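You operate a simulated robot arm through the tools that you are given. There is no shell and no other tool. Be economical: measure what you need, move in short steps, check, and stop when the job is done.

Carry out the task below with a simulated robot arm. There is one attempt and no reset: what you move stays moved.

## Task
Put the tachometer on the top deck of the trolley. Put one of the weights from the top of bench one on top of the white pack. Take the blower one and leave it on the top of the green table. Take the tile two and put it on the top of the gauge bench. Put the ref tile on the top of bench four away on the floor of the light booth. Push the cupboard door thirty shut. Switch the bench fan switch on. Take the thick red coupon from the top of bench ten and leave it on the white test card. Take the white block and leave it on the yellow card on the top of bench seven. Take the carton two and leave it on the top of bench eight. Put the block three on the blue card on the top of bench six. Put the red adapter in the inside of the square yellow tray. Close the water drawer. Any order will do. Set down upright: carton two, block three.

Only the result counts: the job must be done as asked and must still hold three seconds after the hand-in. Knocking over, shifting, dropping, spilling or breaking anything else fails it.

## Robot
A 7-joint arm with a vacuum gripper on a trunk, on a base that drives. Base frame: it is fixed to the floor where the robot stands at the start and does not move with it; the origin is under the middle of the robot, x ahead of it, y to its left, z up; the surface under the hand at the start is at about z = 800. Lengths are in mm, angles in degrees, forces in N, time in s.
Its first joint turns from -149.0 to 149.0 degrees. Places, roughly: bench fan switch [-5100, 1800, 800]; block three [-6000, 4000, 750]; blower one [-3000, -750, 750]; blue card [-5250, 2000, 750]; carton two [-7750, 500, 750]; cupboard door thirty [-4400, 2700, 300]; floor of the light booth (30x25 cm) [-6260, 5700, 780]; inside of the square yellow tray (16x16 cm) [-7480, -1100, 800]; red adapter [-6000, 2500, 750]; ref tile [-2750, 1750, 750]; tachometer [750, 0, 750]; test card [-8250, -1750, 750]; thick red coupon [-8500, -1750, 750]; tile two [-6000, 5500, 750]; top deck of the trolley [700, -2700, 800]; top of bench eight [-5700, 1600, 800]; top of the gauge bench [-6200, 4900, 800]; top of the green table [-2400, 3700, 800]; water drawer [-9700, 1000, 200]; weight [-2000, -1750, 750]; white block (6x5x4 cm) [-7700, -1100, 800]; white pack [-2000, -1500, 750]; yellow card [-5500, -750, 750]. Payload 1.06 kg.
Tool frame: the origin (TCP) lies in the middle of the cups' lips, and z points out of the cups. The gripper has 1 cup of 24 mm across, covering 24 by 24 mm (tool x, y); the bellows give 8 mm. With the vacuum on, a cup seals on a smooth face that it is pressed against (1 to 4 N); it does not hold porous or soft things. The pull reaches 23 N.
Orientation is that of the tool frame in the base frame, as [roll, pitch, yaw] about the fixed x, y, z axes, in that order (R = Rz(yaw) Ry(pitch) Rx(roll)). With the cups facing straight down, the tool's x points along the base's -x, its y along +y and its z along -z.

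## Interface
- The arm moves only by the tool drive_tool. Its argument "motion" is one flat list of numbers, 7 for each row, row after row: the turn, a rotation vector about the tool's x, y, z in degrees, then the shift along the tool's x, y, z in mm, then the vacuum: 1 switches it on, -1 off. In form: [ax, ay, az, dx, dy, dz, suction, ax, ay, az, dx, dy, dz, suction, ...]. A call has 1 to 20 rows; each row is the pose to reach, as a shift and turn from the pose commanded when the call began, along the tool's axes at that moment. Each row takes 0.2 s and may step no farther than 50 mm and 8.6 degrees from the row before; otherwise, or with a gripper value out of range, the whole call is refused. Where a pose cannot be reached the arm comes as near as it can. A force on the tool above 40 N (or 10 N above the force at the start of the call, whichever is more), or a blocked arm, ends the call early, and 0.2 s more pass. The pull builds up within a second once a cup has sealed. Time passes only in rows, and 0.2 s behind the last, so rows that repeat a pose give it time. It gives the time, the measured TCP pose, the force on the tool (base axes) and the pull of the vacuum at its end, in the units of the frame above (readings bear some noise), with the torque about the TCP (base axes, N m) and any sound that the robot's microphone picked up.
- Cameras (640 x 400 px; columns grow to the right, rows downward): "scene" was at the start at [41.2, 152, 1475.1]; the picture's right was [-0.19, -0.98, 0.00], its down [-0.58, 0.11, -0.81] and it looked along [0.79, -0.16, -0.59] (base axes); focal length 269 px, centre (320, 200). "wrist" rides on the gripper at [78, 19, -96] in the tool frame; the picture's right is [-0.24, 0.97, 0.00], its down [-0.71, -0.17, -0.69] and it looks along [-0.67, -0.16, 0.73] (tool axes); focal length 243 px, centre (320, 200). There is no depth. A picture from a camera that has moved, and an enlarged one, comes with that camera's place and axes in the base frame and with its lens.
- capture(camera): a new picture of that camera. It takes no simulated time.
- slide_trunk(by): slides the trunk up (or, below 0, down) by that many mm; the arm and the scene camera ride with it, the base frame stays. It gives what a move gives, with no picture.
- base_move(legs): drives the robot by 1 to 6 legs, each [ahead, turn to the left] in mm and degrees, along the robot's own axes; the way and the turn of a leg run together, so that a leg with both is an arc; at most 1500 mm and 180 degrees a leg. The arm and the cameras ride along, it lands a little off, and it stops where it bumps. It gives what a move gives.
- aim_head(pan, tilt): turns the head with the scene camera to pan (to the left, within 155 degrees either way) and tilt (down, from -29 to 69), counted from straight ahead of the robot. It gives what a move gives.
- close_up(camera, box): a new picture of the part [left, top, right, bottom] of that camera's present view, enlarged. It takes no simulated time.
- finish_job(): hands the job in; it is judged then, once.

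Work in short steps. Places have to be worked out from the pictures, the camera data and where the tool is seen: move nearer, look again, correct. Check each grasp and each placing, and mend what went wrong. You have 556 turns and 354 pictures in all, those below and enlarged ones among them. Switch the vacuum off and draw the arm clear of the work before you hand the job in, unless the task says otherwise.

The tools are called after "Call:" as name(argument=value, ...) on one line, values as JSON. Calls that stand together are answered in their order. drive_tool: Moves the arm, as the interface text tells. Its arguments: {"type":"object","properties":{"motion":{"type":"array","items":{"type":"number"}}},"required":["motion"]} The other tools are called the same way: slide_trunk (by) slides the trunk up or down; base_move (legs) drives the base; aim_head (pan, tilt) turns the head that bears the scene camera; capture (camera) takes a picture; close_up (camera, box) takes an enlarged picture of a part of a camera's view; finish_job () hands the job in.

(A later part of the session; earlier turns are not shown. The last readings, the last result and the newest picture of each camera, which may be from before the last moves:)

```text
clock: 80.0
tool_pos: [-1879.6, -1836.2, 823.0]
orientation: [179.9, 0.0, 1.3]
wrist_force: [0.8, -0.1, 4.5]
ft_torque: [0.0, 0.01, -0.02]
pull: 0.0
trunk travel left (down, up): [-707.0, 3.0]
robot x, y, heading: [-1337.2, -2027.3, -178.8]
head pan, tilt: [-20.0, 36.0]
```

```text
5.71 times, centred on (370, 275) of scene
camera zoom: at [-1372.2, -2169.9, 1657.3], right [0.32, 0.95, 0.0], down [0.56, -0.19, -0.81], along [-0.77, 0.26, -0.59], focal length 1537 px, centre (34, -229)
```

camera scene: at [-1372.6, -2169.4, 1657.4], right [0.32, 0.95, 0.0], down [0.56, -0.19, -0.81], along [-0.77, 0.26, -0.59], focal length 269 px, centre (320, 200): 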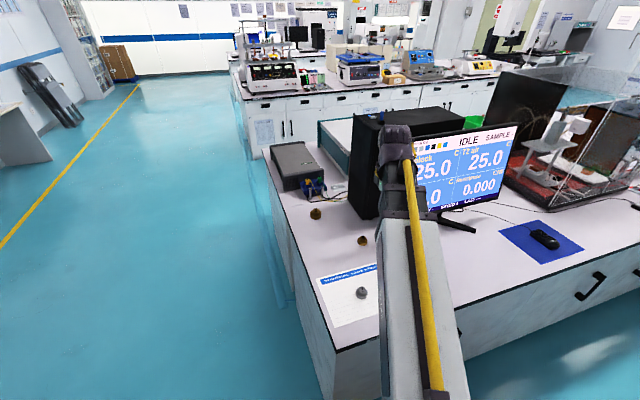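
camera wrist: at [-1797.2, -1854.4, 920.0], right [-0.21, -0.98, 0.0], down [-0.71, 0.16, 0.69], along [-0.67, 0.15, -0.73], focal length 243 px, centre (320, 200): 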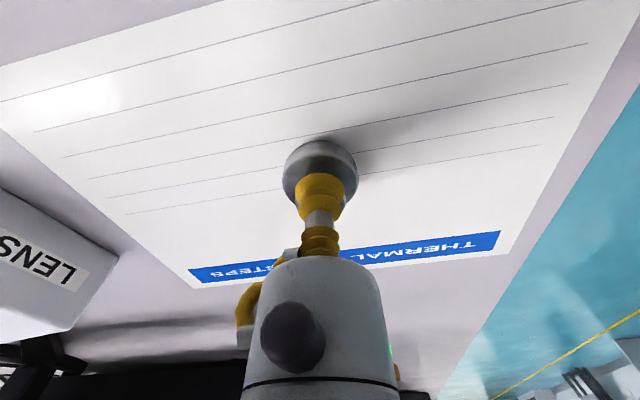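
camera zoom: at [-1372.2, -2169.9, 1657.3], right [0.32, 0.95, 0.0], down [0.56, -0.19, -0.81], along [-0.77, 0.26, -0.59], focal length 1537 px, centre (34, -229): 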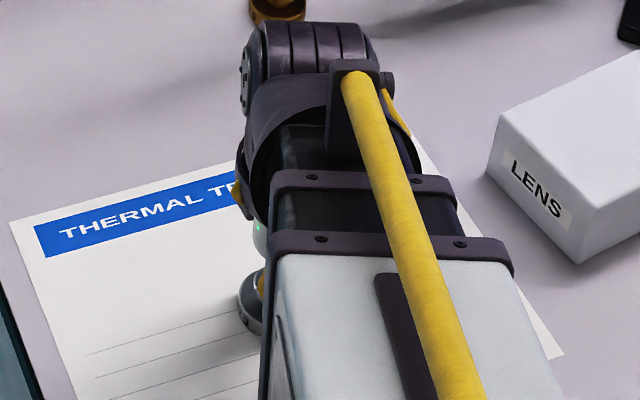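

The knob is only slightly wider than the cup and I've overshot by about 1.5 mm. I lift, shift back, and press lightly.

Call:
drive_tool(motion=[0, 0, 0, 0, 0, -6, 1, 0, 0, 0, 1.5, 0, -6, 1, 0, 0, 0, 1.5, 0, -2, 1, 0, 0, 0, 1.5, 0, 0, 1, 0, 0, 0, 1.5, 0, 0, 1, 0, 0, 0, 1.5, 0, 0, 1])

Call:
close_up(camera="wrist", box=[260, 120, 380, 220])

```text
clock: 81.4
tool_pos: [-1878.9, -1836.3, 821.8]
orientation: [180.0, 0.0, 1.3]
wrist_force: [-0.3, 1.5, 3.9]
ft_torque: [-0.04, 0.0, 0.02]
pull: 0.0
trunk travel left (down, up): [-707.0, 3.0]
robot x, y, heading: [-1341.1, -2028.3, -178.4]
head pan, tilt: [-20.0, 36.0]
```

```text
4.00 times, centred on (320, 170) of wrist
camera zoom: at [-1799.3, -1853.4, 917.6], right [-0.21, -0.98, 0.0], down [-0.71, 0.16, 0.69], along [-0.67, 0.15, -0.73], focal length 970 px, centre (320, 320)
```

zoom: 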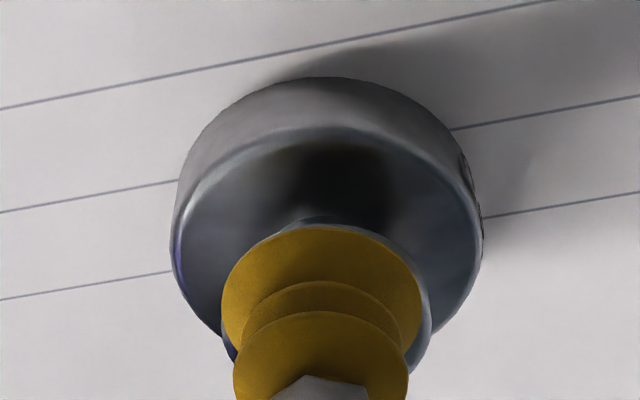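

Nearly concentric; I make a sub-millimetre correction (+1 x, -0.8 y) and press again.

Call:
drive_tool(motion=[0, 0, 0, 0, 0, -6, 1, 0, 0, 0, 1, 1, -6, 1, 0, 0, 0, 1, 1, -2, 1, 0, 0, 0, 1, 1, 1, 1, 0, 0, 0, 1, 1, 1, 1, 0, 0, 0, 1, 1, 1, 1, 0, 0, 0, 1, 1, 1, 1])

Call:
close_up(camera="wrist", box=[260, 120, 380, 220])

```text
clock: 83.0
tool_pos: [-1876.5, -1837.3, 820.2]
orientation: [-180.0, 0.0, 1.3]
wrist_force: [0.5, -2.2, 7.7]
ft_torque: [0.05, 0.05, 0.0]
pull: 0.0
trunk travel left (down, up): [-707.0, 3.0]
robot x, y, heading: [-1338.0, -2027.4, -179.0]
head pan, tilt: [-20.0, 36.0]
```

```text
4.00 times, centred on (320, 170) of wrist
camera zoom: at [-1797.7, -1855.2, 915.9], right [-0.21, -0.98, 0.0], down [-0.71, 0.16, 0.69], along [-0.67, 0.15, -0.73], focal length 970 px, centre (320, 320)
```

zoom: 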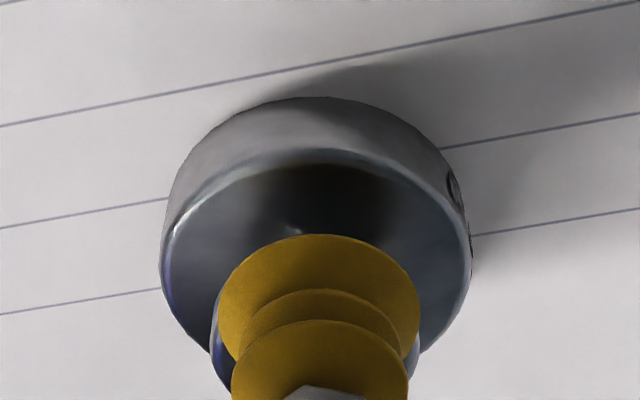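

Comparing the three views, the best centre is about (-1877.7, -1836.5). I move there from (-1876.1, -1837.8) and press lightly.

Call:
drive_tool(motion=[0, 0, 0, 0, 0, -8, 1, 0, 0, 0, -1.6, -1.3, -8, 1, 0, 0, 0, -1.6, -1.3, -5, 1, 0, 0, 0, -1.6, -1.3, -2, 1, 0, 0, 0, -1.6, -1.3, -1, 1, 0, 0, 0, -1.6, -1.3, -1, 1, 0, 0, 0, -1.6, -1.3, -1, 1])

Call:
close_up(camera="wrist", box=[260, 120, 380, 220])

```text
clock: 84.6
tool_pos: [-1878.8, -1836.9, 823.2]
orientation: [180.0, 0.1, 1.3]
wrist_force: [2.0, -2.3, 5.2]
ft_torque: [0.06, 0.06, -0.01]
pull: 0.1
trunk travel left (down, up): [-707.0, 3.0]
robot x, y, heading: [-1337.5, -2027.5, -178.7]
head pan, tilt: [-20.0, 36.0]
```

```text
4.00 times, centred on (320, 170) of wrist
camera zoom: at [-1799.8, -1853.9, 917.5], right [-0.21, -0.98, 0.0], down [-0.71, 0.16, 0.69], along [-0.67, 0.15, -0.73], focal length 970 px, centre (320, 320)
```

zoom: 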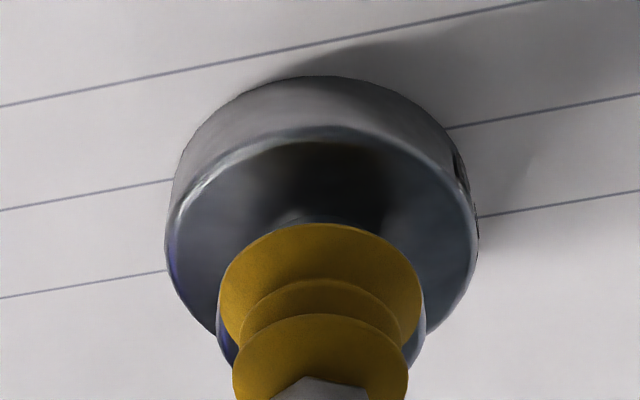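

Nearly centred; the far margin still seems larger than the near one. I shift +0.8 mm in x and press again.

Call:
drive_tool(motion=[0, 0, 0, 0, 0, -7, 1, 0, 0, 0, 0.8, 0.3, -7, 1, 0, 0, 0, 0.8, 0.3, -3, 1, 0, 0, 0, 0.8, 0.3, -1, 1, 0, 0, 0, 0.8, 0.3, 0, 1, 0, 0, 0, 0.8, 0.3, 0, 1, 0, 0, 0, 0.8, 0.3, 0, 1])

Call:
close_up(camera="wrist", box=[280, 150, 360, 210])

```text
clock: 86.2
tool_pos: [-1878.1, -1836.8, 823.2]
orientation: [179.9, 0.0, 1.3]
wrist_force: [1.3, 0.7, 5.0]
ft_torque: [-0.02, 0.04, -0.03]
pull: 0.0
trunk travel left (down, up): [-707.0, 3.0]
robot x, y, heading: [-1338.8, -2025.6, -178.9]
head pan, tilt: [-20.0, 36.0]
```

```text
6.67 times, centred on (320, 180) of wrist
camera zoom: at [-1798.8, -1854.7, 917.9], right [-0.21, -0.98, 0.0], down [-0.71, 0.16, 0.69], along [-0.67, 0.15, -0.73], focal length 1618 px, centre (320, 333)
```

zoom: 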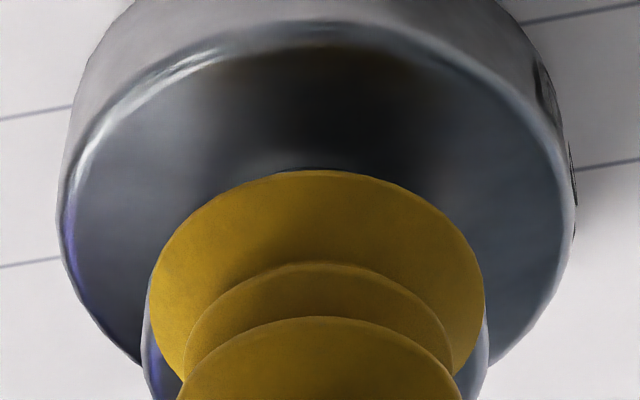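

The cup is centred yet not sealing. I press about 3 mm further once before considering the other weights.

Call:
drive_tool(motion=[0, 0, 0, 0, 0, 1.5, 1, 0, 0, 0, 0, 0, 3, 1, 0, 0, 0, 0, 0, 3, 1, 0, 0, 0, 0, 0, 3, 1])

```text
clock: 87.2
tool_pos: [-1877.2, -1837.3, 820.3]
orientation: [180.0, 0.1, 1.3]
wrist_force: [2.3, -0.9, 15.5]
ft_torque: [0.04, 0.09, 0.03]
pull: 0.0
trunk travel left (down, up): [-707.0, 3.0]
robot x, y, heading: [-1339.0, -2025.8, -178.4]
head pan, tilt: [-20.0, 36.0]
```

The torque at 15 N says the support lies to the -x side, so the true centre is nearer x≈-1880 (as the raised lip hides parallax). I shift there and press with a longer dwell.

Call:
drive_tool(motion=[0, 0, 0, 0, 0, -8, 1, 0, 0, 0, -2.2, -0.6, -8, 1, 0, 0, 0, -2.2, -0.6, -5, 1, 0, 0, 0, -2.2, -0.6, -3, 1, 0, 0, 0, -2.2, -0.6, -3, 1, 0, 0, 0, -2.2, -0.6, -2, 1, 0, 0, 0, -2.2, -0.6, -2, 1, 0, 0, 0, -2.2, -0.6, -1, 1, 0, 0, 0, -2.2, -0.6, -1, 1])

```text
clock: 89.2
tool_pos: [-1879.3, -1835.9, 821.1]
orientation: [-179.9, 0.1, 1.4]
wrist_force: [-1.8, -2.8, 20.1]
ft_torque: [0.05, -0.07, -0.02]
pull: 0.0
trunk travel left (down, up): [-707.0, 3.0]
robot x, y, heading: [-1338.6, -2029.0, -178.6]
head pan, tilt: [-20.0, 36.0]
```

Now the torque flips sign (+3.5 mm x, +2.5 mm y), so the centre is between. I shift +0.8 x, +1 y and press again.

Call:
drive_tool(motion=[0, 0, 0, 0, 0, -8, 1, 0, 0, 0, 0.7, -1, -8, 1, 0, 0, 0, 0.7, -1, -5, 1, 0, 0, 0, 0.7, -1, -2, 1, 0, 0, 0, 0.7, -1, -1, 1, 0, 0, 0, 0.7, -1, -1, 1, 0, 0, 0, 0.7, -1, -1, 1])

Call:
close_up(camera="wrist", box=[280, 150, 360, 210])

```text
clock: 90.8
tool_pos: [-1879.5, -1834.6, 820.4]
orientation: [-180.0, 0.0, 1.2]
wrist_force: [-0.2, 3.1, 9.1]
ft_torque: [-0.04, 0.01, 0.0]
pull: 0.1
trunk travel left (down, up): [-707.0, 3.0]
robot x, y, heading: [-1338.1, -2022.7, -178.8]
head pan, tilt: [-20.0, 36.0]
```

```text
6.67 times, centred on (320, 180) of wrist
camera zoom: at [-1800.7, -1852.5, 916.1], right [-0.21, -0.98, 0.0], down [-0.71, 0.16, 0.69], along [-0.67, 0.15, -0.73], focal length 1618 px, centre (320, 333)
```

zoom: 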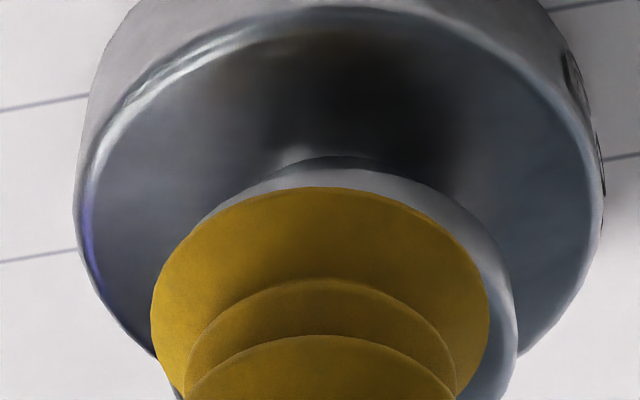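

This view shows the y offset clearly; the centre is near (-1879.2, -1836.0). One more correction of -1 mm in y.

Call:
drive_tool(motion=[0, 0, 0, 0, 0, -8, 1, 0, 0, 0, -0.1, 1, -8, 1, 0, 0, 0, -0.1, 1, -5, 1, 0, 0, 0, -0.1, 1, -3, 1, 0, 0, 0, -0.1, 1, -2, 1, 0, 0, 0, -0.1, 1, -1, 1, 0, 0, 0, -0.1, 1, -1, 1])

Call:
close_up(camera="wrist", box=[280, 150, 360, 210])

```text
clock: 92.4
tool_pos: [-1878.8, -1835.7, 822.4]
orientation: [-180.0, 0.0, 1.2]
wrist_force: [0.1, 0.7, 5.9]
ft_torque: [0.02, 0.03, 0.0]
pull: 0.1
trunk travel left (down, up): [-707.0, 3.0]
robot x, y, heading: [-1337.4, -2027.6, -178.7]
head pan, tilt: [-20.0, 36.0]
```

```text
6.67 times, centred on (320, 180) of wrist
camera zoom: at [-1800.7, -1853.7, 917.7], right [-0.21, -0.98, 0.0], down [-0.71, 0.16, 0.69], along [-0.67, 0.15, -0.73], focal length 1618 px, centre (320, 333)
```

zoom: 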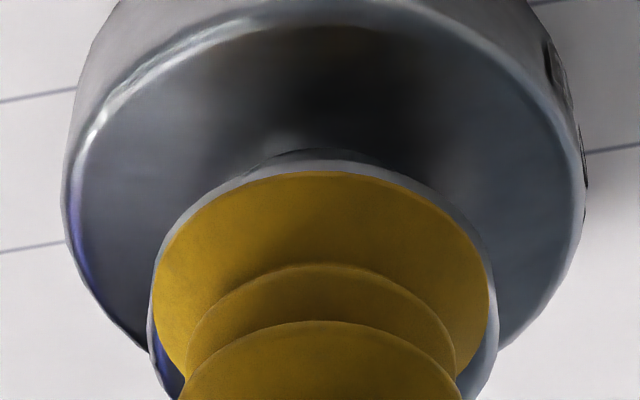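

No seal even when centred, so this knob is probably too small or engraved. I release, lift, and inspect the nearer brass weight at about (-2129, -1716).

Call:
drive_tool(motion=[0, 0, 0, 0, 0, 0, -1, 0, 0, 0, 0, 0, -10, -1, 0, 0, 0, 0, 0, -50, -1, 0, 0, 0, 0, 0, -100, -1, 0, 0, 0, -35, -30, -110, -1, 0, 0, 0, -75, -55, -110, -1, 0, 0, 0, -110, -80, -110, -1, 0, 0, 0, -150, -100, -110, -1])

Call:
capture(camera="wrist")

Call:
capture(camera="scene")

```text
clock: 94.2
tool_pos: [-2033.4, -1739.6, 930.9]
orientation: [-179.9, 0.0, 1.2]
wrist_force: [-1.0, 0.0, 0.8]
ft_torque: [0.02, -0.02, -0.02]
pull: 0.1
trunk travel left (down, up): [-707.0, 3.0]
robot x, y, heading: [-1340.0, -2028.2, -178.9]
head pan, tilt: [-20.0, 36.0]
```

```text
311 pictures are left
camera wrist: at [-1954.3, -1757.5, 1026.7], right [-0.21, -0.98, 0.0], down [-0.71, 0.16, 0.68], along [-0.67, 0.15, -0.73], focal length 243 px, centre (320, 200)
```

wrist: 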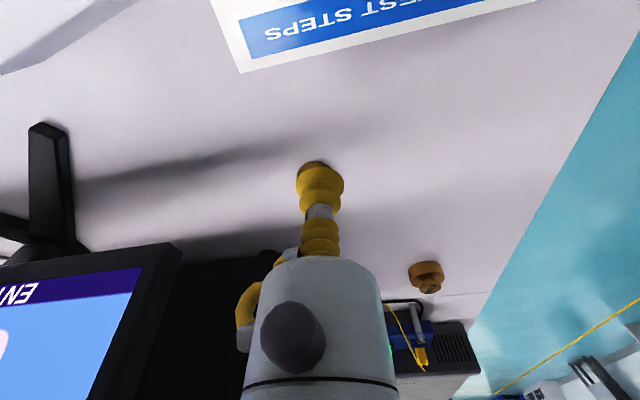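

```text
310 pictures are left
camera scene: at [-1372.9, -2169.5, 1657.3], right [0.32, 0.95, 0.0], down [0.56, -0.19, -0.81], along [-0.77, 0.26, -0.59], focal length 269 px, centre (320, 200)
```

scene: 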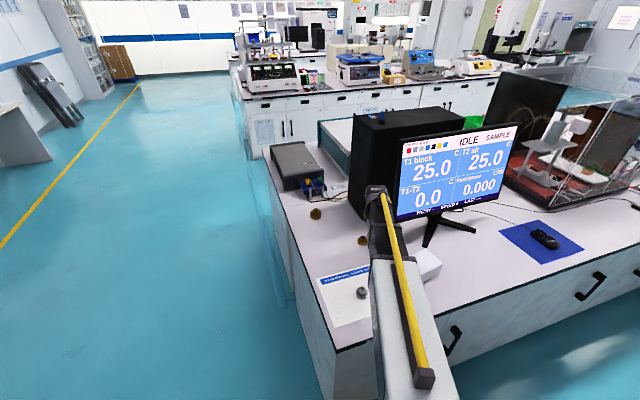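

I move over the brass weight to view its top.

Call:
drive_tool(motion=[0, 0, 0, -45, -10, 0, -1, 0, 0, 0, -90, -20, 0, -1])

Call:
close_up(camera="wrist", box=[240, 40, 400, 140])

Call:
capture(camera="wrist")

```text
clock: 94.8
tool_pos: [-2124.4, -1720.5, 930.4]
orientation: [180.0, -0.1, 1.3]
wrist_force: [0.4, -0.3, -0.3]
ft_torque: [-0.01, 0.03, -0.01]
pull: 0.1
trunk travel left (down, up): [-707.0, 3.0]
robot x, y, heading: [-1337.3, -2028.8, -178.9]
head pan, tilt: [-20.0, 36.0]
```

```text
4.00 times, centred on (320, 90) of wrist
camera zoom: at [-2045.8, -1738.0, 1025.7], right [-0.21, -0.98, 0.0], down [-0.71, 0.16, 0.68], along [-0.67, 0.15, -0.73], focal length 970 px, centre (320, 640)
```

zoom: 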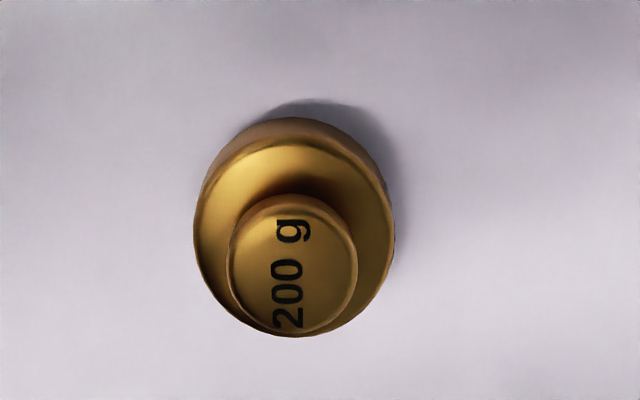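

```text
308 pictures are left
camera wrist: at [-2045.8, -1738.0, 1025.7], right [-0.21, -0.98, 0.0], down [-0.71, 0.16, 0.68], along [-0.67, 0.15, -0.73], focal length 243 px, centre (320, 200)
```

wrist: 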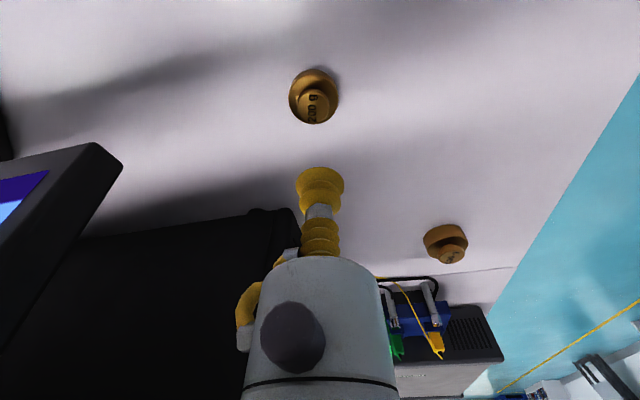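

Same 200 g style with a flat of about 25–26 mm, so it just needs very exact centring. I centre over this one (shift +6 mm y), go down near it and check.

Call:
drive_tool(motion=[0, 0, 0, 0, -6, 40, -1, 0, 0, 0, 0, -6, 75, -1, 0, 0, 0, 0, -6, 92, -1])

Call:
close_up(camera="wrist", box=[260, 110, 380, 210])

```text
clock: 95.6
tool_pos: [-2123.4, -1714.7, 838.7]
orientation: [-180.0, -0.1, 1.3]
wrist_force: [0.3, -0.4, 0.2]
ft_torque: [-0.02, 0.05, 0.03]
pull: 0.0
trunk travel left (down, up): [-707.0, 3.0]
robot x, y, heading: [-1337.0, -2029.8, -178.8]
head pan, tilt: [-20.0, 36.0]
```

```text
4.00 times, centred on (320, 160) of wrist
camera zoom: at [-2043.8, -1732.6, 935.1], right [-0.21, -0.98, 0.0], down [-0.71, 0.16, 0.69], along [-0.67, 0.15, -0.73], focal length 970 px, centre (320, 360)
```

zoom: 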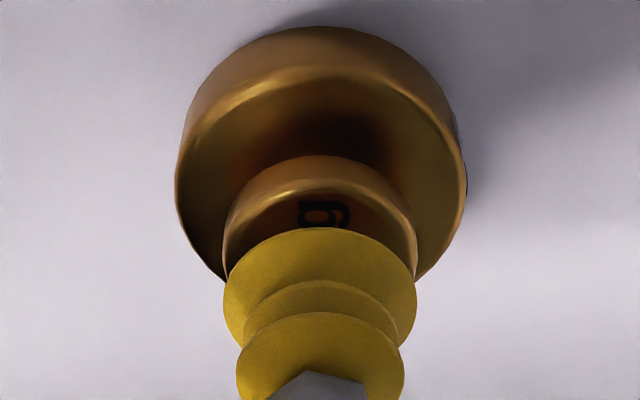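

The near wall of the knob is visible, so the flat's centre is about 4 mm further from the robot (x≈-2126.5) than where I aim now — the same error as before. I shift -4 mm and press.

Call:
drive_tool(motion=[0, 0, 0, -4, 0, 0, 1, 0, 0, 0, -4, 0, 8, 1, 0, 0, 0, -4, 0, 12, 1, 0, 0, 0, -4, 0, 14, 1, 0, 0, 0, -4, 0, 16, 1, 0, 0, 0, -4, 0, 16, 1, 0, 0, 0, -4, 0, 16, 1])

Call:
close_up(camera="wrist", box=[260, 110, 380, 210])

```text
clock: 97.2
tool_pos: [-2126.2, -1716.0, 825.3]
orientation: [180.0, 0.0, 1.4]
wrist_force: [-5.1, 1.1, 14.6]
ft_torque: [-0.02, -0.08, 0.02]
pull: 22.3
trunk travel left (down, up): [-707.0, 3.0]
robot x, y, heading: [-1340.1, -2025.7, -178.4]
head pan, tilt: [-20.0, 36.0]
```

```text
4.00 times, centred on (320, 160) of wrist
camera zoom: at [-2047.0, -1733.3, 920.5], right [-0.21, -0.98, 0.0], down [-0.71, 0.16, 0.69], along [-0.67, 0.15, -0.73], focal length 970 px, centre (320, 360)
```

zoom: 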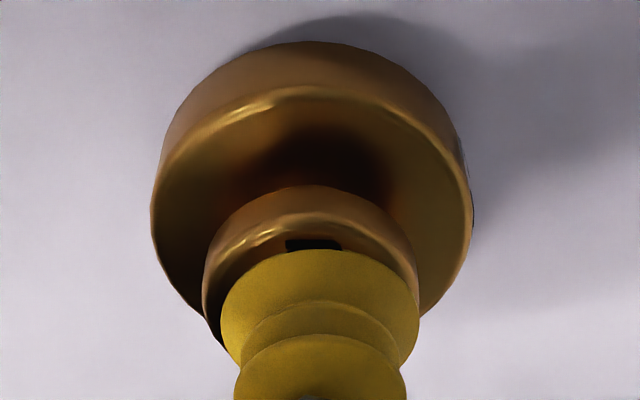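

Sealed at 22 N. I lift it, move back clear of the monitor, then over to the LENS pack.

Call:
drive_tool(motion=[0, 0, 0, 0, 0, -10, 1, 0, 0, 0, 0, 0, -50, 1, 0, 0, 0, 0, 0, -100, 1, 0, 0, 0, 0, 0, -130, 1, 0, 0, 0, 45, 0, -130, 1, 0, 0, 0, 95, 0, -130, 1, 0, 0, 0, 145, 0, -130, 1, 0, 0, 0, 195, 0, -130, 1, 0, 0, 0, 228, 0, -130, 1, 0, 0, 0, 228, -45, -130, 1, 0, 0, 0, 228, -90, -130, 1, 0, 0, 0, 228, -135, -130, 1])

Call:
capture(camera="wrist")

```text
clock: 99.8
tool_pos: [-1904.6, -1573.7, 954.6]
orientation: [-179.9, 0.0, 1.4]
wrist_force: [0.5, -0.5, -1.3]
ft_torque: [0.02, 0.02, 0.0]
pull: 23.2
trunk travel left (down, up): [-707.0, 3.0]
robot x, y, heading: [-1338.0, -2031.5, -179.1]
head pan, tilt: [-20.0, 36.0]
```

```text
305 pictures are left
camera wrist: at [-1825.7, -1590.8, 1049.7], right [-0.21, -0.98, 0.0], down [-0.71, 0.16, 0.68], along [-0.67, 0.15, -0.73], focal length 243 px, centre (320, 200)
```

wrist: 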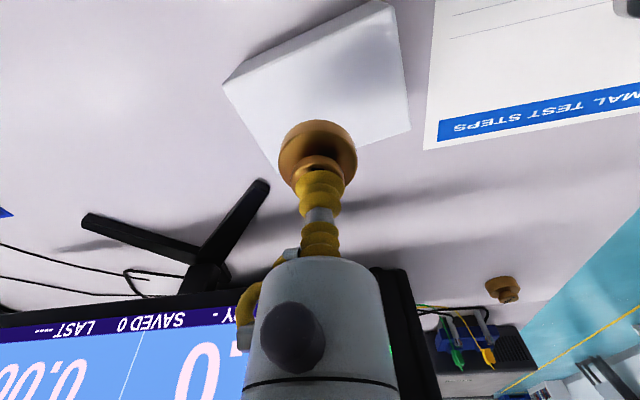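

The pack top centre is about (-1899, -1577); I shift by a few mm and lower to z≈895.

Call:
drive_tool(motion=[0, 0, 0, 4, 3, 30, 1, 0, 0, 0, 4, 3, 58, 1])

Call:
capture(camera="wrist")

```text
clock: 100.4
tool_pos: [-1900.0, -1576.6, 894.1]
orientation: [180.0, 0.0, 1.3]
wrist_force: [-0.4, 0.0, -2.0]
ft_torque: [0.01, -0.01, -0.03]
pull: 22.8
trunk travel left (down, up): [-707.0, 3.0]
robot x, y, heading: [-1341.2, -2025.0, -178.8]
head pan, tilt: [-20.0, 36.0]
```

```text
304 pictures are left
camera wrist: at [-1821.4, -1594.0, 990.5], right [-0.21, -0.98, 0.0], down [-0.71, 0.16, 0.68], along [-0.67, 0.15, -0.73], focal length 243 px, centre (320, 200)
```

wrist: 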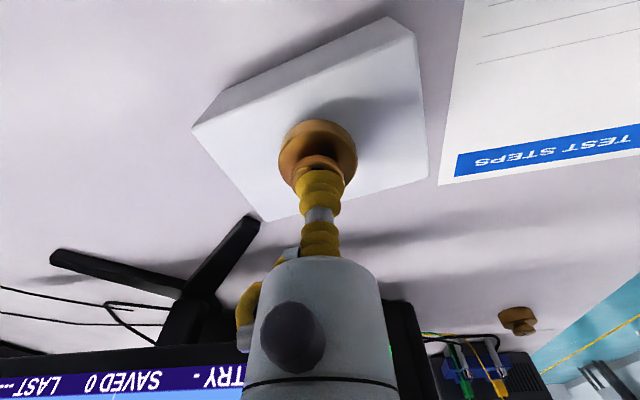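

Well centred over the pack. I lower in 5 mm steps.

Call:
drive_tool(motion=[0, 0, 0, 0, 0, 8, 1, 0, 0, 0, 0, 0, 15, 1, 0, 0, 0, 0, 0, 20, 1, 0, 0, 0, 0, 0, 24, 1])

```text
clock: 101.2
tool_pos: [-1900.3, -1577.5, 880.8]
orientation: [-179.7, 0.4, 1.3]
wrist_force: [-0.7, 0.5, 22.4]
ft_torque: [-0.05, -0.1, 0.01]
pull: 22.9
trunk travel left (down, up): [-707.0, 3.0]
robot x, y, heading: [-1339.3, -2027.2, -178.8]
head pan, tilt: [-20.0, 36.0]
stopped in row 4: the force on the tool passed its limit at 46 N (the readings are from after the stop); the commanded pose is now the measured one
```

Contact with the pack. I ease off, release, and rise.

Call:
drive_tool(motion=[0, 0, 0, 0, 0, -3, 1, 0, 0, 0, 0, 0, -4, -1, 0, 0, 0, 0, 0, -4, -1, 0, 0, 0, 0, 0, -4, -1, 0, 0, 0, 0, 0, -5, -1, 0, 0, 0, 0, 0, -12, -1, 0, 0, 0, 0, 0, -50, -1, 0, 0, 0, 0, 0, -100, -1, 0, 0, 0, 0, 0, -150, -1, 0, 0, 0, 0, 0, -200, -1])

Call:
capture(camera="wrist")

```text
clock: 103.4
tool_pos: [-1898.1, -1579.2, 1078.0]
orientation: [-179.8, 0.3, 1.3]
wrist_force: [0.0, -0.1, 0.7]
ft_torque: [0.0, 0.02, 0.01]
pull: 0.0
trunk travel left (down, up): [-707.0, 3.0]
robot x, y, heading: [-1341.2, -2026.6, -179.1]
head pan, tilt: [-20.0, 36.0]
```

```text
303 pictures are left
camera wrist: at [-1820.0, -1596.5, 1173.4], right [-0.21, -0.98, 0.0], down [-0.71, 0.15, 0.69], along [-0.67, 0.15, -0.72], focal length 243 px, centre (320, 200)
```

wrist: 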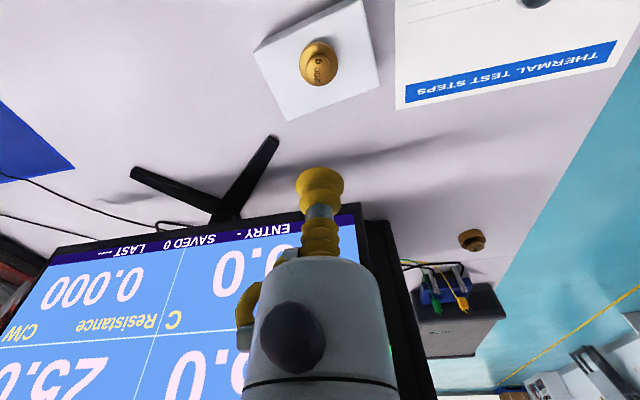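

The weight stands on the pack. Next is blower one at (-3000, -750). I bring the arm in front of the robot and drive around the south end of the island.

Call:
drive_tool(motion=[0, 0, 0, 0, 0, -50, -1, 0, 0, 0, 0, 0, -90, -1, 0, 0, 0, 0, 50, -90, -1, 0, 0, 0, 0, 100, -90, -1, 0, 0, 0, 0, 150, -90, -1, 0, 0, 0, 0, 200, -90, -1, 0, 0, 0, 0, 250, -90, -1, 0, 0, 0, 0, 300, -90, -1, 0, 0, 0, 0, 350, -90, -1, 0, 0, 0, 0, 400, -90, -1, 0, 0, 0, 0, 440, -90, -1])

Call:
base_move(legs=[[0, 60], [500, 0], [0, -61], [1000, 0]])

Call:
aim_head(pan=-60, tilt=25)

Call:
capture(camera="scene")

Call:
aim_head(pan=0, tilt=20)

Call:
capture(camera="scene")

```text
clock: 105.8
tool_pos: [-1889.2, -2018.4, 1164.2]
orientation: [-179.7, 0.4, 1.2]
wrist_force: [0.2, -0.4, -0.5]
ft_torque: [0.0, 0.02, 0.0]
pull: 0.0
trunk travel left (down, up): [-707.0, 3.0]
robot x, y, heading: [-1337.0, -2028.6, -178.8]
head pan, tilt: [-20.0, 36.0]
```

```text
clock: 118.9
tool_pos: [-3112.5, -2431.3, 1165.4]
orientation: [-179.6, 0.3, -0.1]
wrist_force: [0.0, 0.4, -0.9]
ft_torque: [-0.01, 0.0, 0.0]
pull: 0.0
trunk travel left (down, up): [-707.0, 3.0]
robot x, y, heading: [-2562.2, -2459.1, 180.1]
head pan, tilt: [-20.0, 36.0]
```

```text
clock: 120.0
tool_pos: [-3111.7, -2431.6, 1166.0]
orientation: [-179.7, 0.3, -0.1]
wrist_force: [-0.1, -0.4, -0.5]
ft_torque: [0.02, -0.03, -0.02]
pull: 0.0
trunk travel left (down, up): [-707.0, 3.0]
robot x, y, heading: [-2564.1, -2456.4, 180.0]
head pan, tilt: [-60.0, 25.0]
```

```text
302 pictures are left
camera scene: at [-2563.5, -2547.5, 1674.6], right [0.87, 0.5, 0.0], down [0.21, -0.37, -0.91], along [-0.45, 0.79, -0.42], focal length 269 px, centre (320, 200)
```

scene: 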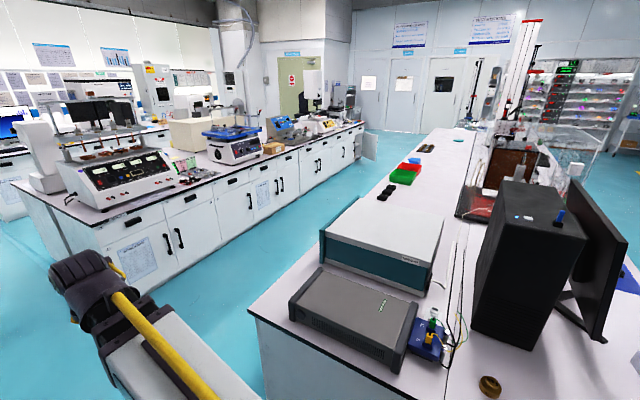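

```text
clock: 121.3
tool_pos: [-3113.0, -2432.7, 1165.8]
orientation: [-179.7, 0.2, -0.1]
wrist_force: [-0.5, 0.0, -0.2]
ft_torque: [-0.01, -0.04, 0.0]
pull: 0.1
trunk travel left (down, up): [-707.0, 3.0]
robot x, y, heading: [-2565.4, -2456.1, 180.1]
head pan, tilt: [0.0, 20.0]
```

```text
301 pictures are left
camera scene: at [-2610.7, -2627.1, 1682.7], right [0.0, 1.0, 0.0], down [0.34, 0.0, -0.94], along [-0.94, 0.0, -0.34], focal length 269 px, centre (320, 200)
```

scene: 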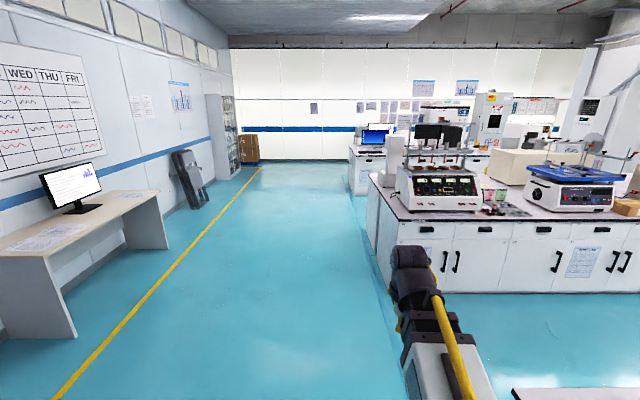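

The back aisle lies between x≈-3230 and -4650. I drive to (-3900, -800) and turn to face +x towards the back of island one.

Call:
base_move(legs=[[1340, 0], [0, -90], [1500, 0], [150, 0], [0, -90]])

Call:
aim_head(pan=0, tilt=30)

Call:
capture(camera="scene")

```text
clock: 143.8
tool_pos: [-3304.5, -829.0, 1164.8]
orientation: [-179.7, 0.4, 177.3]
wrist_force: [0.2, -0.5, -0.8]
ft_torque: [0.0, -0.03, -0.01]
pull: 0.1
trunk travel left (down, up): [-707.0, 3.0]
robot x, y, heading: [-3851.3, -781.5, -2.8]
head pan, tilt: [0.0, 20.0]
```

```text
clock: 144.5
tool_pos: [-3303.7, -829.6, 1165.4]
orientation: [-179.7, 0.3, 177.3]
wrist_force: [0.5, 0.8, -1.0]
ft_torque: [-0.02, -0.01, 0.02]
pull: 0.1
trunk travel left (down, up): [-707.0, 3.0]
robot x, y, heading: [-3851.3, -782.4, -2.7]
head pan, tilt: [0.0, 30.0]
```

```text
300 pictures are left
camera scene: at [-3798.9, -614.3, 1666.7], right [-0.05, -1.0, 0.0], down [-0.5, 0.02, -0.87], along [0.87, -0.04, -0.5], focal length 269 px, centre (320, 200)
```

scene: 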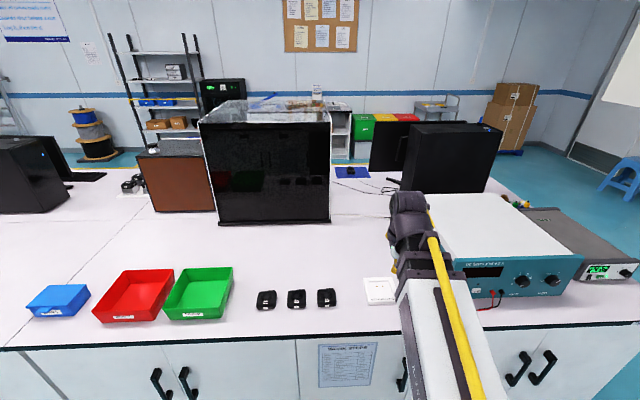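

I zoom in on the black items and the white item to identify "blower one".

Call:
close_up(camera="scene", box=[240, 265, 400, 325])

Call:
capture(camera="wrist")

```text
4.00 times, centred on (320, 295) of scene
camera zoom: at [-3798.9, -614.3, 1666.7], right [-0.05, -1.0, 0.0], down [-0.5, 0.02, -0.87], along [0.87, -0.04, -0.5], focal length 1076 px, centre (320, -180)
```

zoom: 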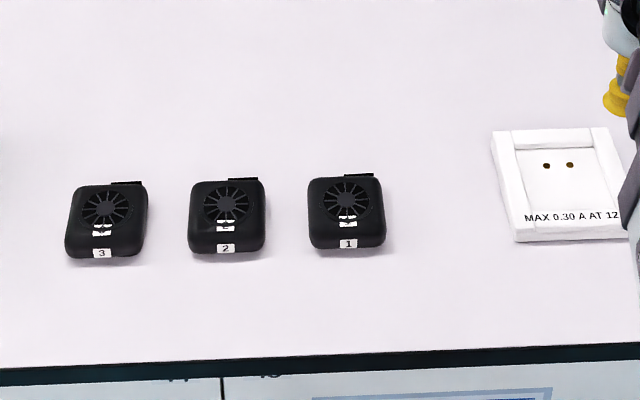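

```text
298 pictures are left
camera wrist: at [-3382.2, -807.1, 1260.6], right [0.28, 0.96, 0.0], down [0.7, -0.2, 0.69], along [0.66, -0.2, -0.72], focal length 243 px, centre (320, 200)
```

wrist: 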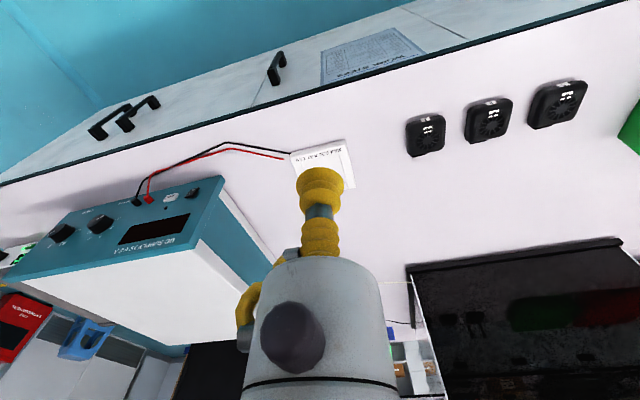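

The blowers are numbered 3, 2, 1; number 1 is at about (-3092, -674). Its top has a grille, so I bring the wrist camera over it to find a smooth spot.

Call:
drive_tool(motion=[0, 0, 0, -35, 30, 0, -1, 0, 0, 0, -70, 60, 0, -1, 0, 0, 0, -105, 90, 0, -1, 0, 0, 0, -140, 120, 0, -1, 0, 0, 0, -175, 150, 0, -1, 0, 0, 0, -205, 166, 20, -1, 0, 0, 0, -205, 166, 70, -1, 0, 0, 0, -205, 166, 120, -1, 0, 0, 0, -205, 166, 170, -1])

Call:
capture(camera="wrist")

Call:
close_up(camera="wrist", box=[240, 40, 400, 140])

```text
clock: 146.5
tool_pos: [-3093.6, -675.1, 995.0]
orientation: [-179.8, 0.3, 177.2]
wrist_force: [0.2, -0.3, -0.2]
ft_torque: [-0.04, 0.0, 0.01]
pull: 0.1
trunk travel left (down, up): [-707.0, 3.0]
robot x, y, heading: [-3850.5, -782.7, -2.6]
head pan, tilt: [0.0, 30.0]
```

```text
297 pictures are left
camera wrist: at [-3170.6, -652.3, 1090.7], right [0.28, 0.96, 0.0], down [0.7, -0.2, 0.69], along [0.66, -0.2, -0.72], focal length 243 px, centre (320, 200)
```

wrist: 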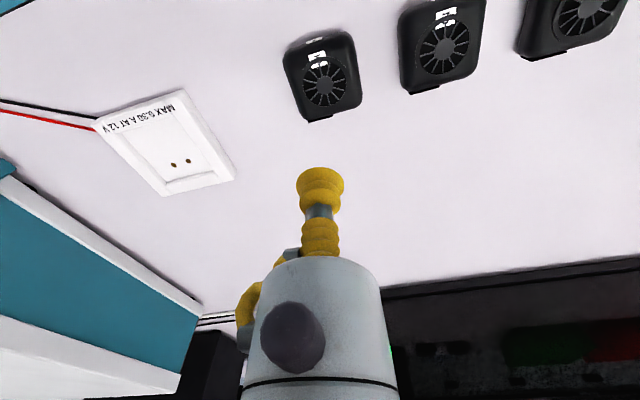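

```text
4.00 times, centred on (320, 90) of wrist
camera zoom: at [-3170.6, -652.3, 1090.7], right [0.28, 0.96, 0.0], down [0.7, -0.2, 0.69], along [0.66, -0.2, -0.72], focal length 970 px, centre (320, 640)
```

zoom: 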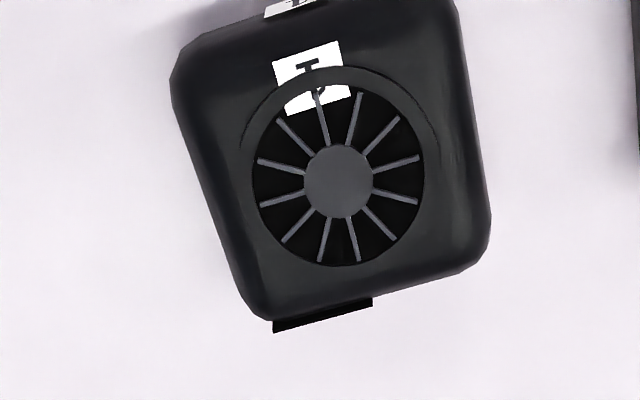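

The hub is only ~18 mm wide, so I need a closer look for a flat area beside the grille.

Call:
drive_tool(motion=[0, 0, 0, 0, 0, 45, -1, 0, 0, 0, 0, 0, 90, -1])

Call:
close_up(camera="wrist", box=[220, 20, 420, 145])

```text
clock: 147.1
tool_pos: [-3091.7, -673.7, 905.1]
orientation: [-179.8, 0.4, 177.3]
wrist_force: [0.2, 0.0, 0.0]
ft_torque: [-0.02, -0.02, -0.01]
pull: 0.1
trunk travel left (down, up): [-707.0, 3.0]
robot x, y, heading: [-3851.8, -784.0, -2.9]
head pan, tilt: [0.0, 30.0]
```

```text
3.20 times, centred on (320, 82) of wrist
camera zoom: at [-3169.0, -650.9, 1000.1], right [0.28, 0.96, 0.0], down [0.7, -0.2, 0.69], along [0.66, -0.2, -0.72], focal length 776 px, centre (320, 576)
```

zoom: 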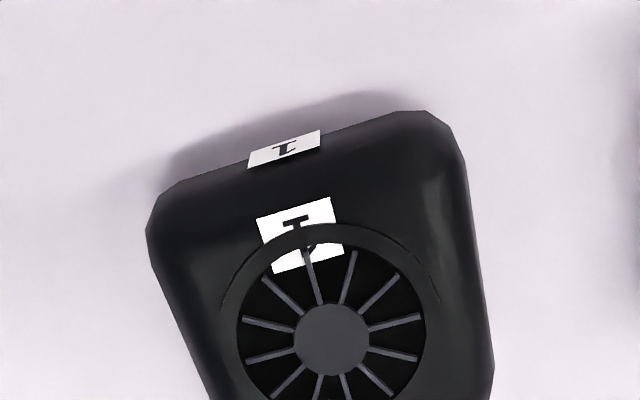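

I test whether the top seals at all: first centred on the hub, pressing gently.

Call:
drive_tool(motion=[0, 0, 0, -4, 0, 40, 1, 0, 0, 0, -4, 0, 62, 1, 0, 0, 0, -4, 0, 70, 1, 0, 0, 0, -4, 0, 74, 1, 0, 0, 0, -4, 0, 74, 1])

Call:
close_up(camera="wrist", box=[220, 90, 420, 215])

```text
clock: 148.3
tool_pos: [-3085.4, -675.6, 831.7]
orientation: [-179.7, 0.3, 177.3]
wrist_force: [-0.1, 0.0, 0.7]
ft_torque: [0.02, -0.01, 0.01]
pull: 23.1
trunk travel left (down, up): [-707.0, 3.0]
robot x, y, heading: [-3853.7, -776.3, -2.6]
head pan, tilt: [0.0, 30.0]
```

```text
3.20 times, centred on (320, 152) of wrist
camera zoom: at [-3163.6, -653.4, 926.5], right [0.28, 0.96, 0.0], down [0.7, -0.2, 0.69], along [0.66, -0.2, -0.72], focal length 776 px, centre (320, 352)
```

zoom: 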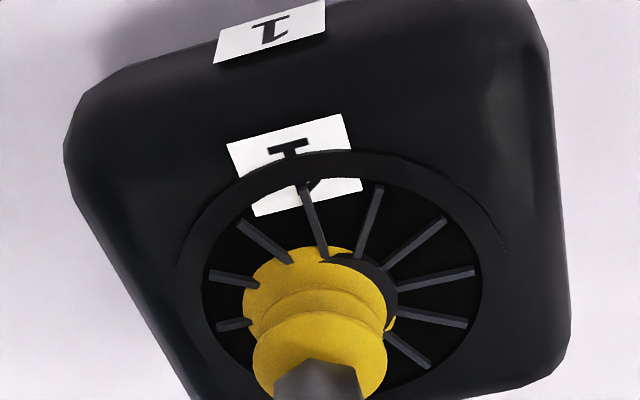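

It sealed at 23 N. I lift it straight up.

Call:
drive_tool(motion=[0, 0, 0, 0, 0, -8, 1, 0, 0, 0, 0, 0, -30, 1, 0, 0, 0, 0, 0, -80, 1, 0, 0, 0, 0, 0, -130, 1, 0, 0, 0, 0, 0, -180, 1, 0, 0, 0, 0, 0, -230, 1, 0, 0, 0, 0, 0, -280, 1, 0, 0, 0, 0, 0, -330, 1])

Call:
capture(camera="wrist")

Call:
aim_head(pan=90, tilt=20)

Call:
capture(camera="scene")

```text
clock: 150.1
tool_pos: [-3086.1, -673.9, 1161.8]
orientation: [-179.7, 0.2, 177.3]
wrist_force: [0.4, -0.4, -0.8]
ft_torque: [-0.03, -0.02, 0.0]
pull: 23.4
trunk travel left (down, up): [-707.0, 3.0]
robot x, y, heading: [-3848.6, -778.8, -2.7]
head pan, tilt: [0.0, 30.0]
```

```text
293 pictures are left
camera wrist: at [-3163.9, -651.0, 1256.6], right [0.28, 0.96, 0.0], down [0.7, -0.2, 0.69], along [0.66, -0.2, -0.72], focal length 243 px, centre (320, 200)
```

wrist: 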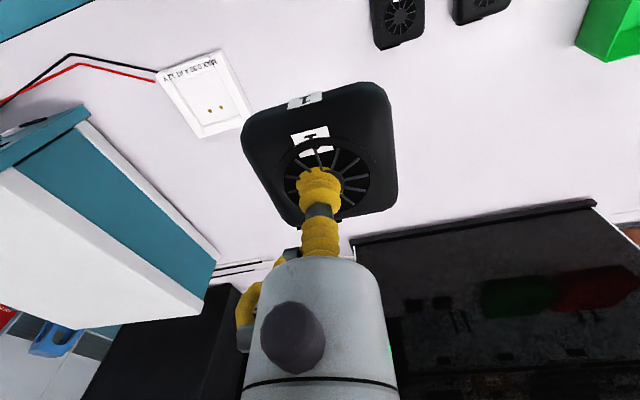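

```text
clock: 151.7
tool_pos: [-3086.7, -674.1, 1159.9]
orientation: [-179.7, 0.4, 177.3]
wrist_force: [0.2, -1.0, -0.7]
ft_torque: [-0.04, -0.01, 0.01]
pull: 23.0
trunk travel left (down, up): [-707.0, 3.0]
robot x, y, heading: [-3853.2, -778.1, -2.7]
head pan, tilt: [90.0, 20.0]
```

```text
292 pictures are left
camera scene: at [-3884.8, -517.0, 1682.7], right [1.0, -0.05, 0.0], down [-0.02, -0.34, -0.94], along [0.04, 0.94, -0.34], focal length 269 px, centre (320, 200)
```

scene: 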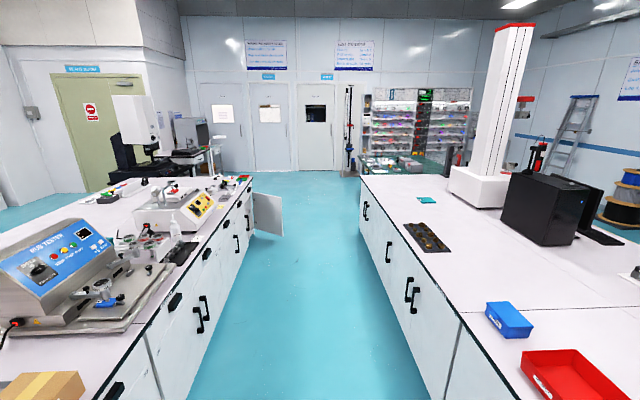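

Blower held well; the aisle north is free (a cupboard door stands open on the left at y≈2700). I retract the arm and drive north to about y=2950, then look.

Call:
drive_tool(motion=[0, 0, 0, 45, -20, 0, 1, 0, 0, 0, 90, -40, 0, 1, 0, 0, 0, 135, -60, 0, 1, 0, 0, 0, 175, -80, 0, 1, 0, 0, 0, 200, -105, 0, 1])

Call:
base_move(legs=[[0, 92.7], [1300, 0], [1300, 0], [1100, 0]])

Call:
aim_head(pan=-50, tilt=25)

Call:
capture(camera="scene")

Call:
aim_head(pan=40, tilt=25)

Call:
capture(camera="scene")

```text
clock: 152.9
tool_pos: [-3291.2, -768.6, 1160.9]
orientation: [-179.8, 0.3, 177.3]
wrist_force: [0.7, 0.7, -0.4]
ft_torque: [0.0, -0.03, 0.0]
pull: 23.2
trunk travel left (down, up): [-707.0, 3.0]
robot x, y, heading: [-3848.6, -780.3, -2.8]
head pan, tilt: [90.0, 20.0]
```

```text
clock: 174.8
tool_pos: [-3822.6, 3481.9, 1161.8]
orientation: [-179.7, 0.3, -91.1]
wrist_force: [-0.1, 0.8, -0.7]
ft_torque: [-0.01, 0.01, 0.0]
pull: 22.9
trunk travel left (down, up): [-707.0, 3.0]
robot x, y, heading: [-3796.4, 2921.7, 88.7]
head pan, tilt: [90.0, 20.0]
```

```text
clock: 177.0
tool_pos: [-3823.9, 3481.7, 1159.6]
orientation: [-179.6, 0.3, -91.2]
wrist_force: [0.1, -0.3, -1.5]
ft_torque: [-0.01, -0.03, 0.03]
pull: 22.5
trunk travel left (down, up): [-707.0, 3.0]
robot x, y, heading: [-3791.6, 2922.3, 89.0]
head pan, tilt: [-50.0, 25.0]
```

```text
291 pictures are left
camera scene: at [-3894.5, 2935.3, 1674.6], right [0.63, -0.78, 0.0], down [-0.33, -0.27, -0.91], along [0.71, 0.57, -0.42], focal length 269 px, centre (320, 200)
```

scene: 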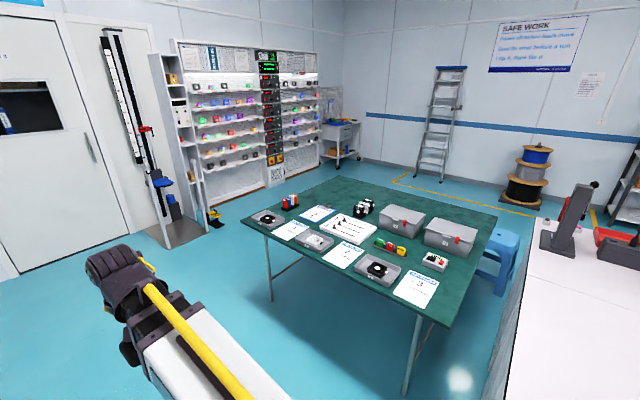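

```text
clock: 178.7
tool_pos: [-3822.5, 3479.8, 1159.4]
orientation: [-179.8, 0.3, -91.1]
wrist_force: [0.1, -0.5, -0.9]
ft_torque: [0.0, -0.02, -0.03]
pull: 23.2
trunk travel left (down, up): [-707.0, 3.0]
robot x, y, heading: [-3793.2, 2918.7, 88.9]
head pan, tilt: [40.0, 25.0]
```

```text
290 pictures are left
camera scene: at [-4024.0, 2949.2, 1674.6], right [0.78, 0.63, 0.0], down [0.27, -0.33, -0.91], along [-0.57, 0.71, -0.42], focal length 269 px, centre (320, 200)
```

scene: 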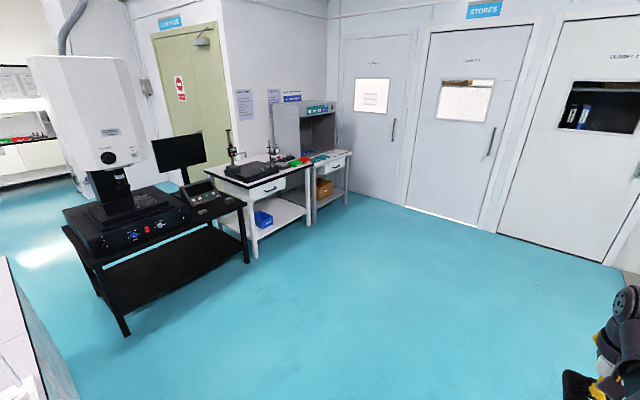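

The green table spans about x -3046…-1830, y 3020…4330. I zoom in to find a free spot.

Call:
aim_head(pan=-50, tilt=30)

Call:
close_up(camera="scene", box=[230, 130, 530, 317])

```text
clock: 180.3
tool_pos: [-3823.1, 3481.0, 1161.4]
orientation: [-179.7, 0.2, -91.1]
wrist_force: [0.5, -0.5, -0.3]
ft_torque: [0.01, 0.02, 0.0]
pull: 22.8
trunk travel left (down, up): [-707.0, 3.0]
robot x, y, heading: [-3795.6, 2921.0, 89.0]
head pan, tilt: [-50.0, 30.0]
```

```text
2.13 times, centred on (380, 224) of scene
camera zoom: at [-3895.8, 2934.3, 1666.7], right [0.63, -0.78, 0.0], down [-0.39, -0.31, -0.87], along [0.67, 0.54, -0.5], focal length 574 px, centre (192, 150)
```

zoom: 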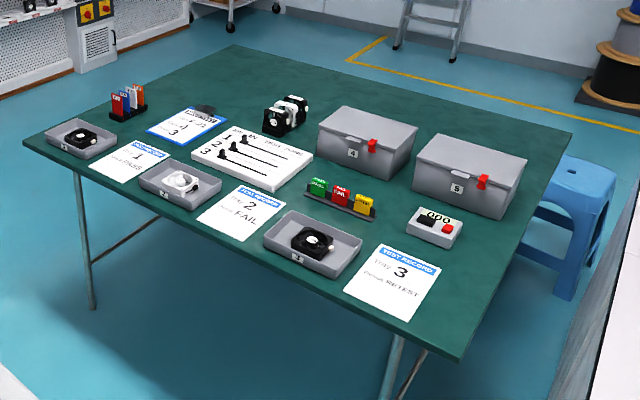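

Only the back (north) part of the table has generous free space, around (-2350, 4070). I drive round to the north side, at about (-2360, 4800), facing south.

Call:
base_move(legs=[[1000, 0], [870, 0], [0, -89], [1400, 0], [0, -90]])

Call:
aim_head(pan=0, tilt=38)

Call:
capture(camera="scene")

```text
clock: 204.1
tool_pos: [-2326.6, 4206.2, 1161.3]
orientation: [-179.7, 0.4, 86.5]
wrist_force: [-0.8, 0.6, -1.4]
ft_torque: [-0.02, 0.01, 0.0]
pull: 23.1
trunk travel left (down, up): [-707.0, 3.0]
robot x, y, heading: [-2331.7, 4767.0, -93.4]
head pan, tilt: [-50.0, 30.0]
```

```text
clock: 205.3
tool_pos: [-2326.9, 4206.9, 1161.5]
orientation: [-179.7, 0.3, 86.5]
wrist_force: [0.5, -0.5, -1.4]
ft_torque: [-0.01, 0.0, 0.0]
pull: 23.0
trunk travel left (down, up): [-707.0, 3.0]
robot x, y, heading: [-2332.0, 4769.1, -93.5]
head pan, tilt: [0.0, 38.0]
```

```text
288 pictures are left
camera scene: at [-2163.2, 4715.5, 1654.3], right [-1.0, 0.06, 0.0], down [0.04, 0.61, -0.79], along [-0.05, -0.79, -0.62], focal length 269 px, centre (320, 200)
```

scene: 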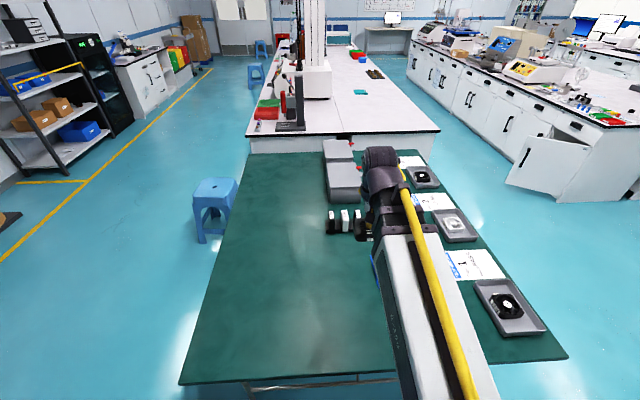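

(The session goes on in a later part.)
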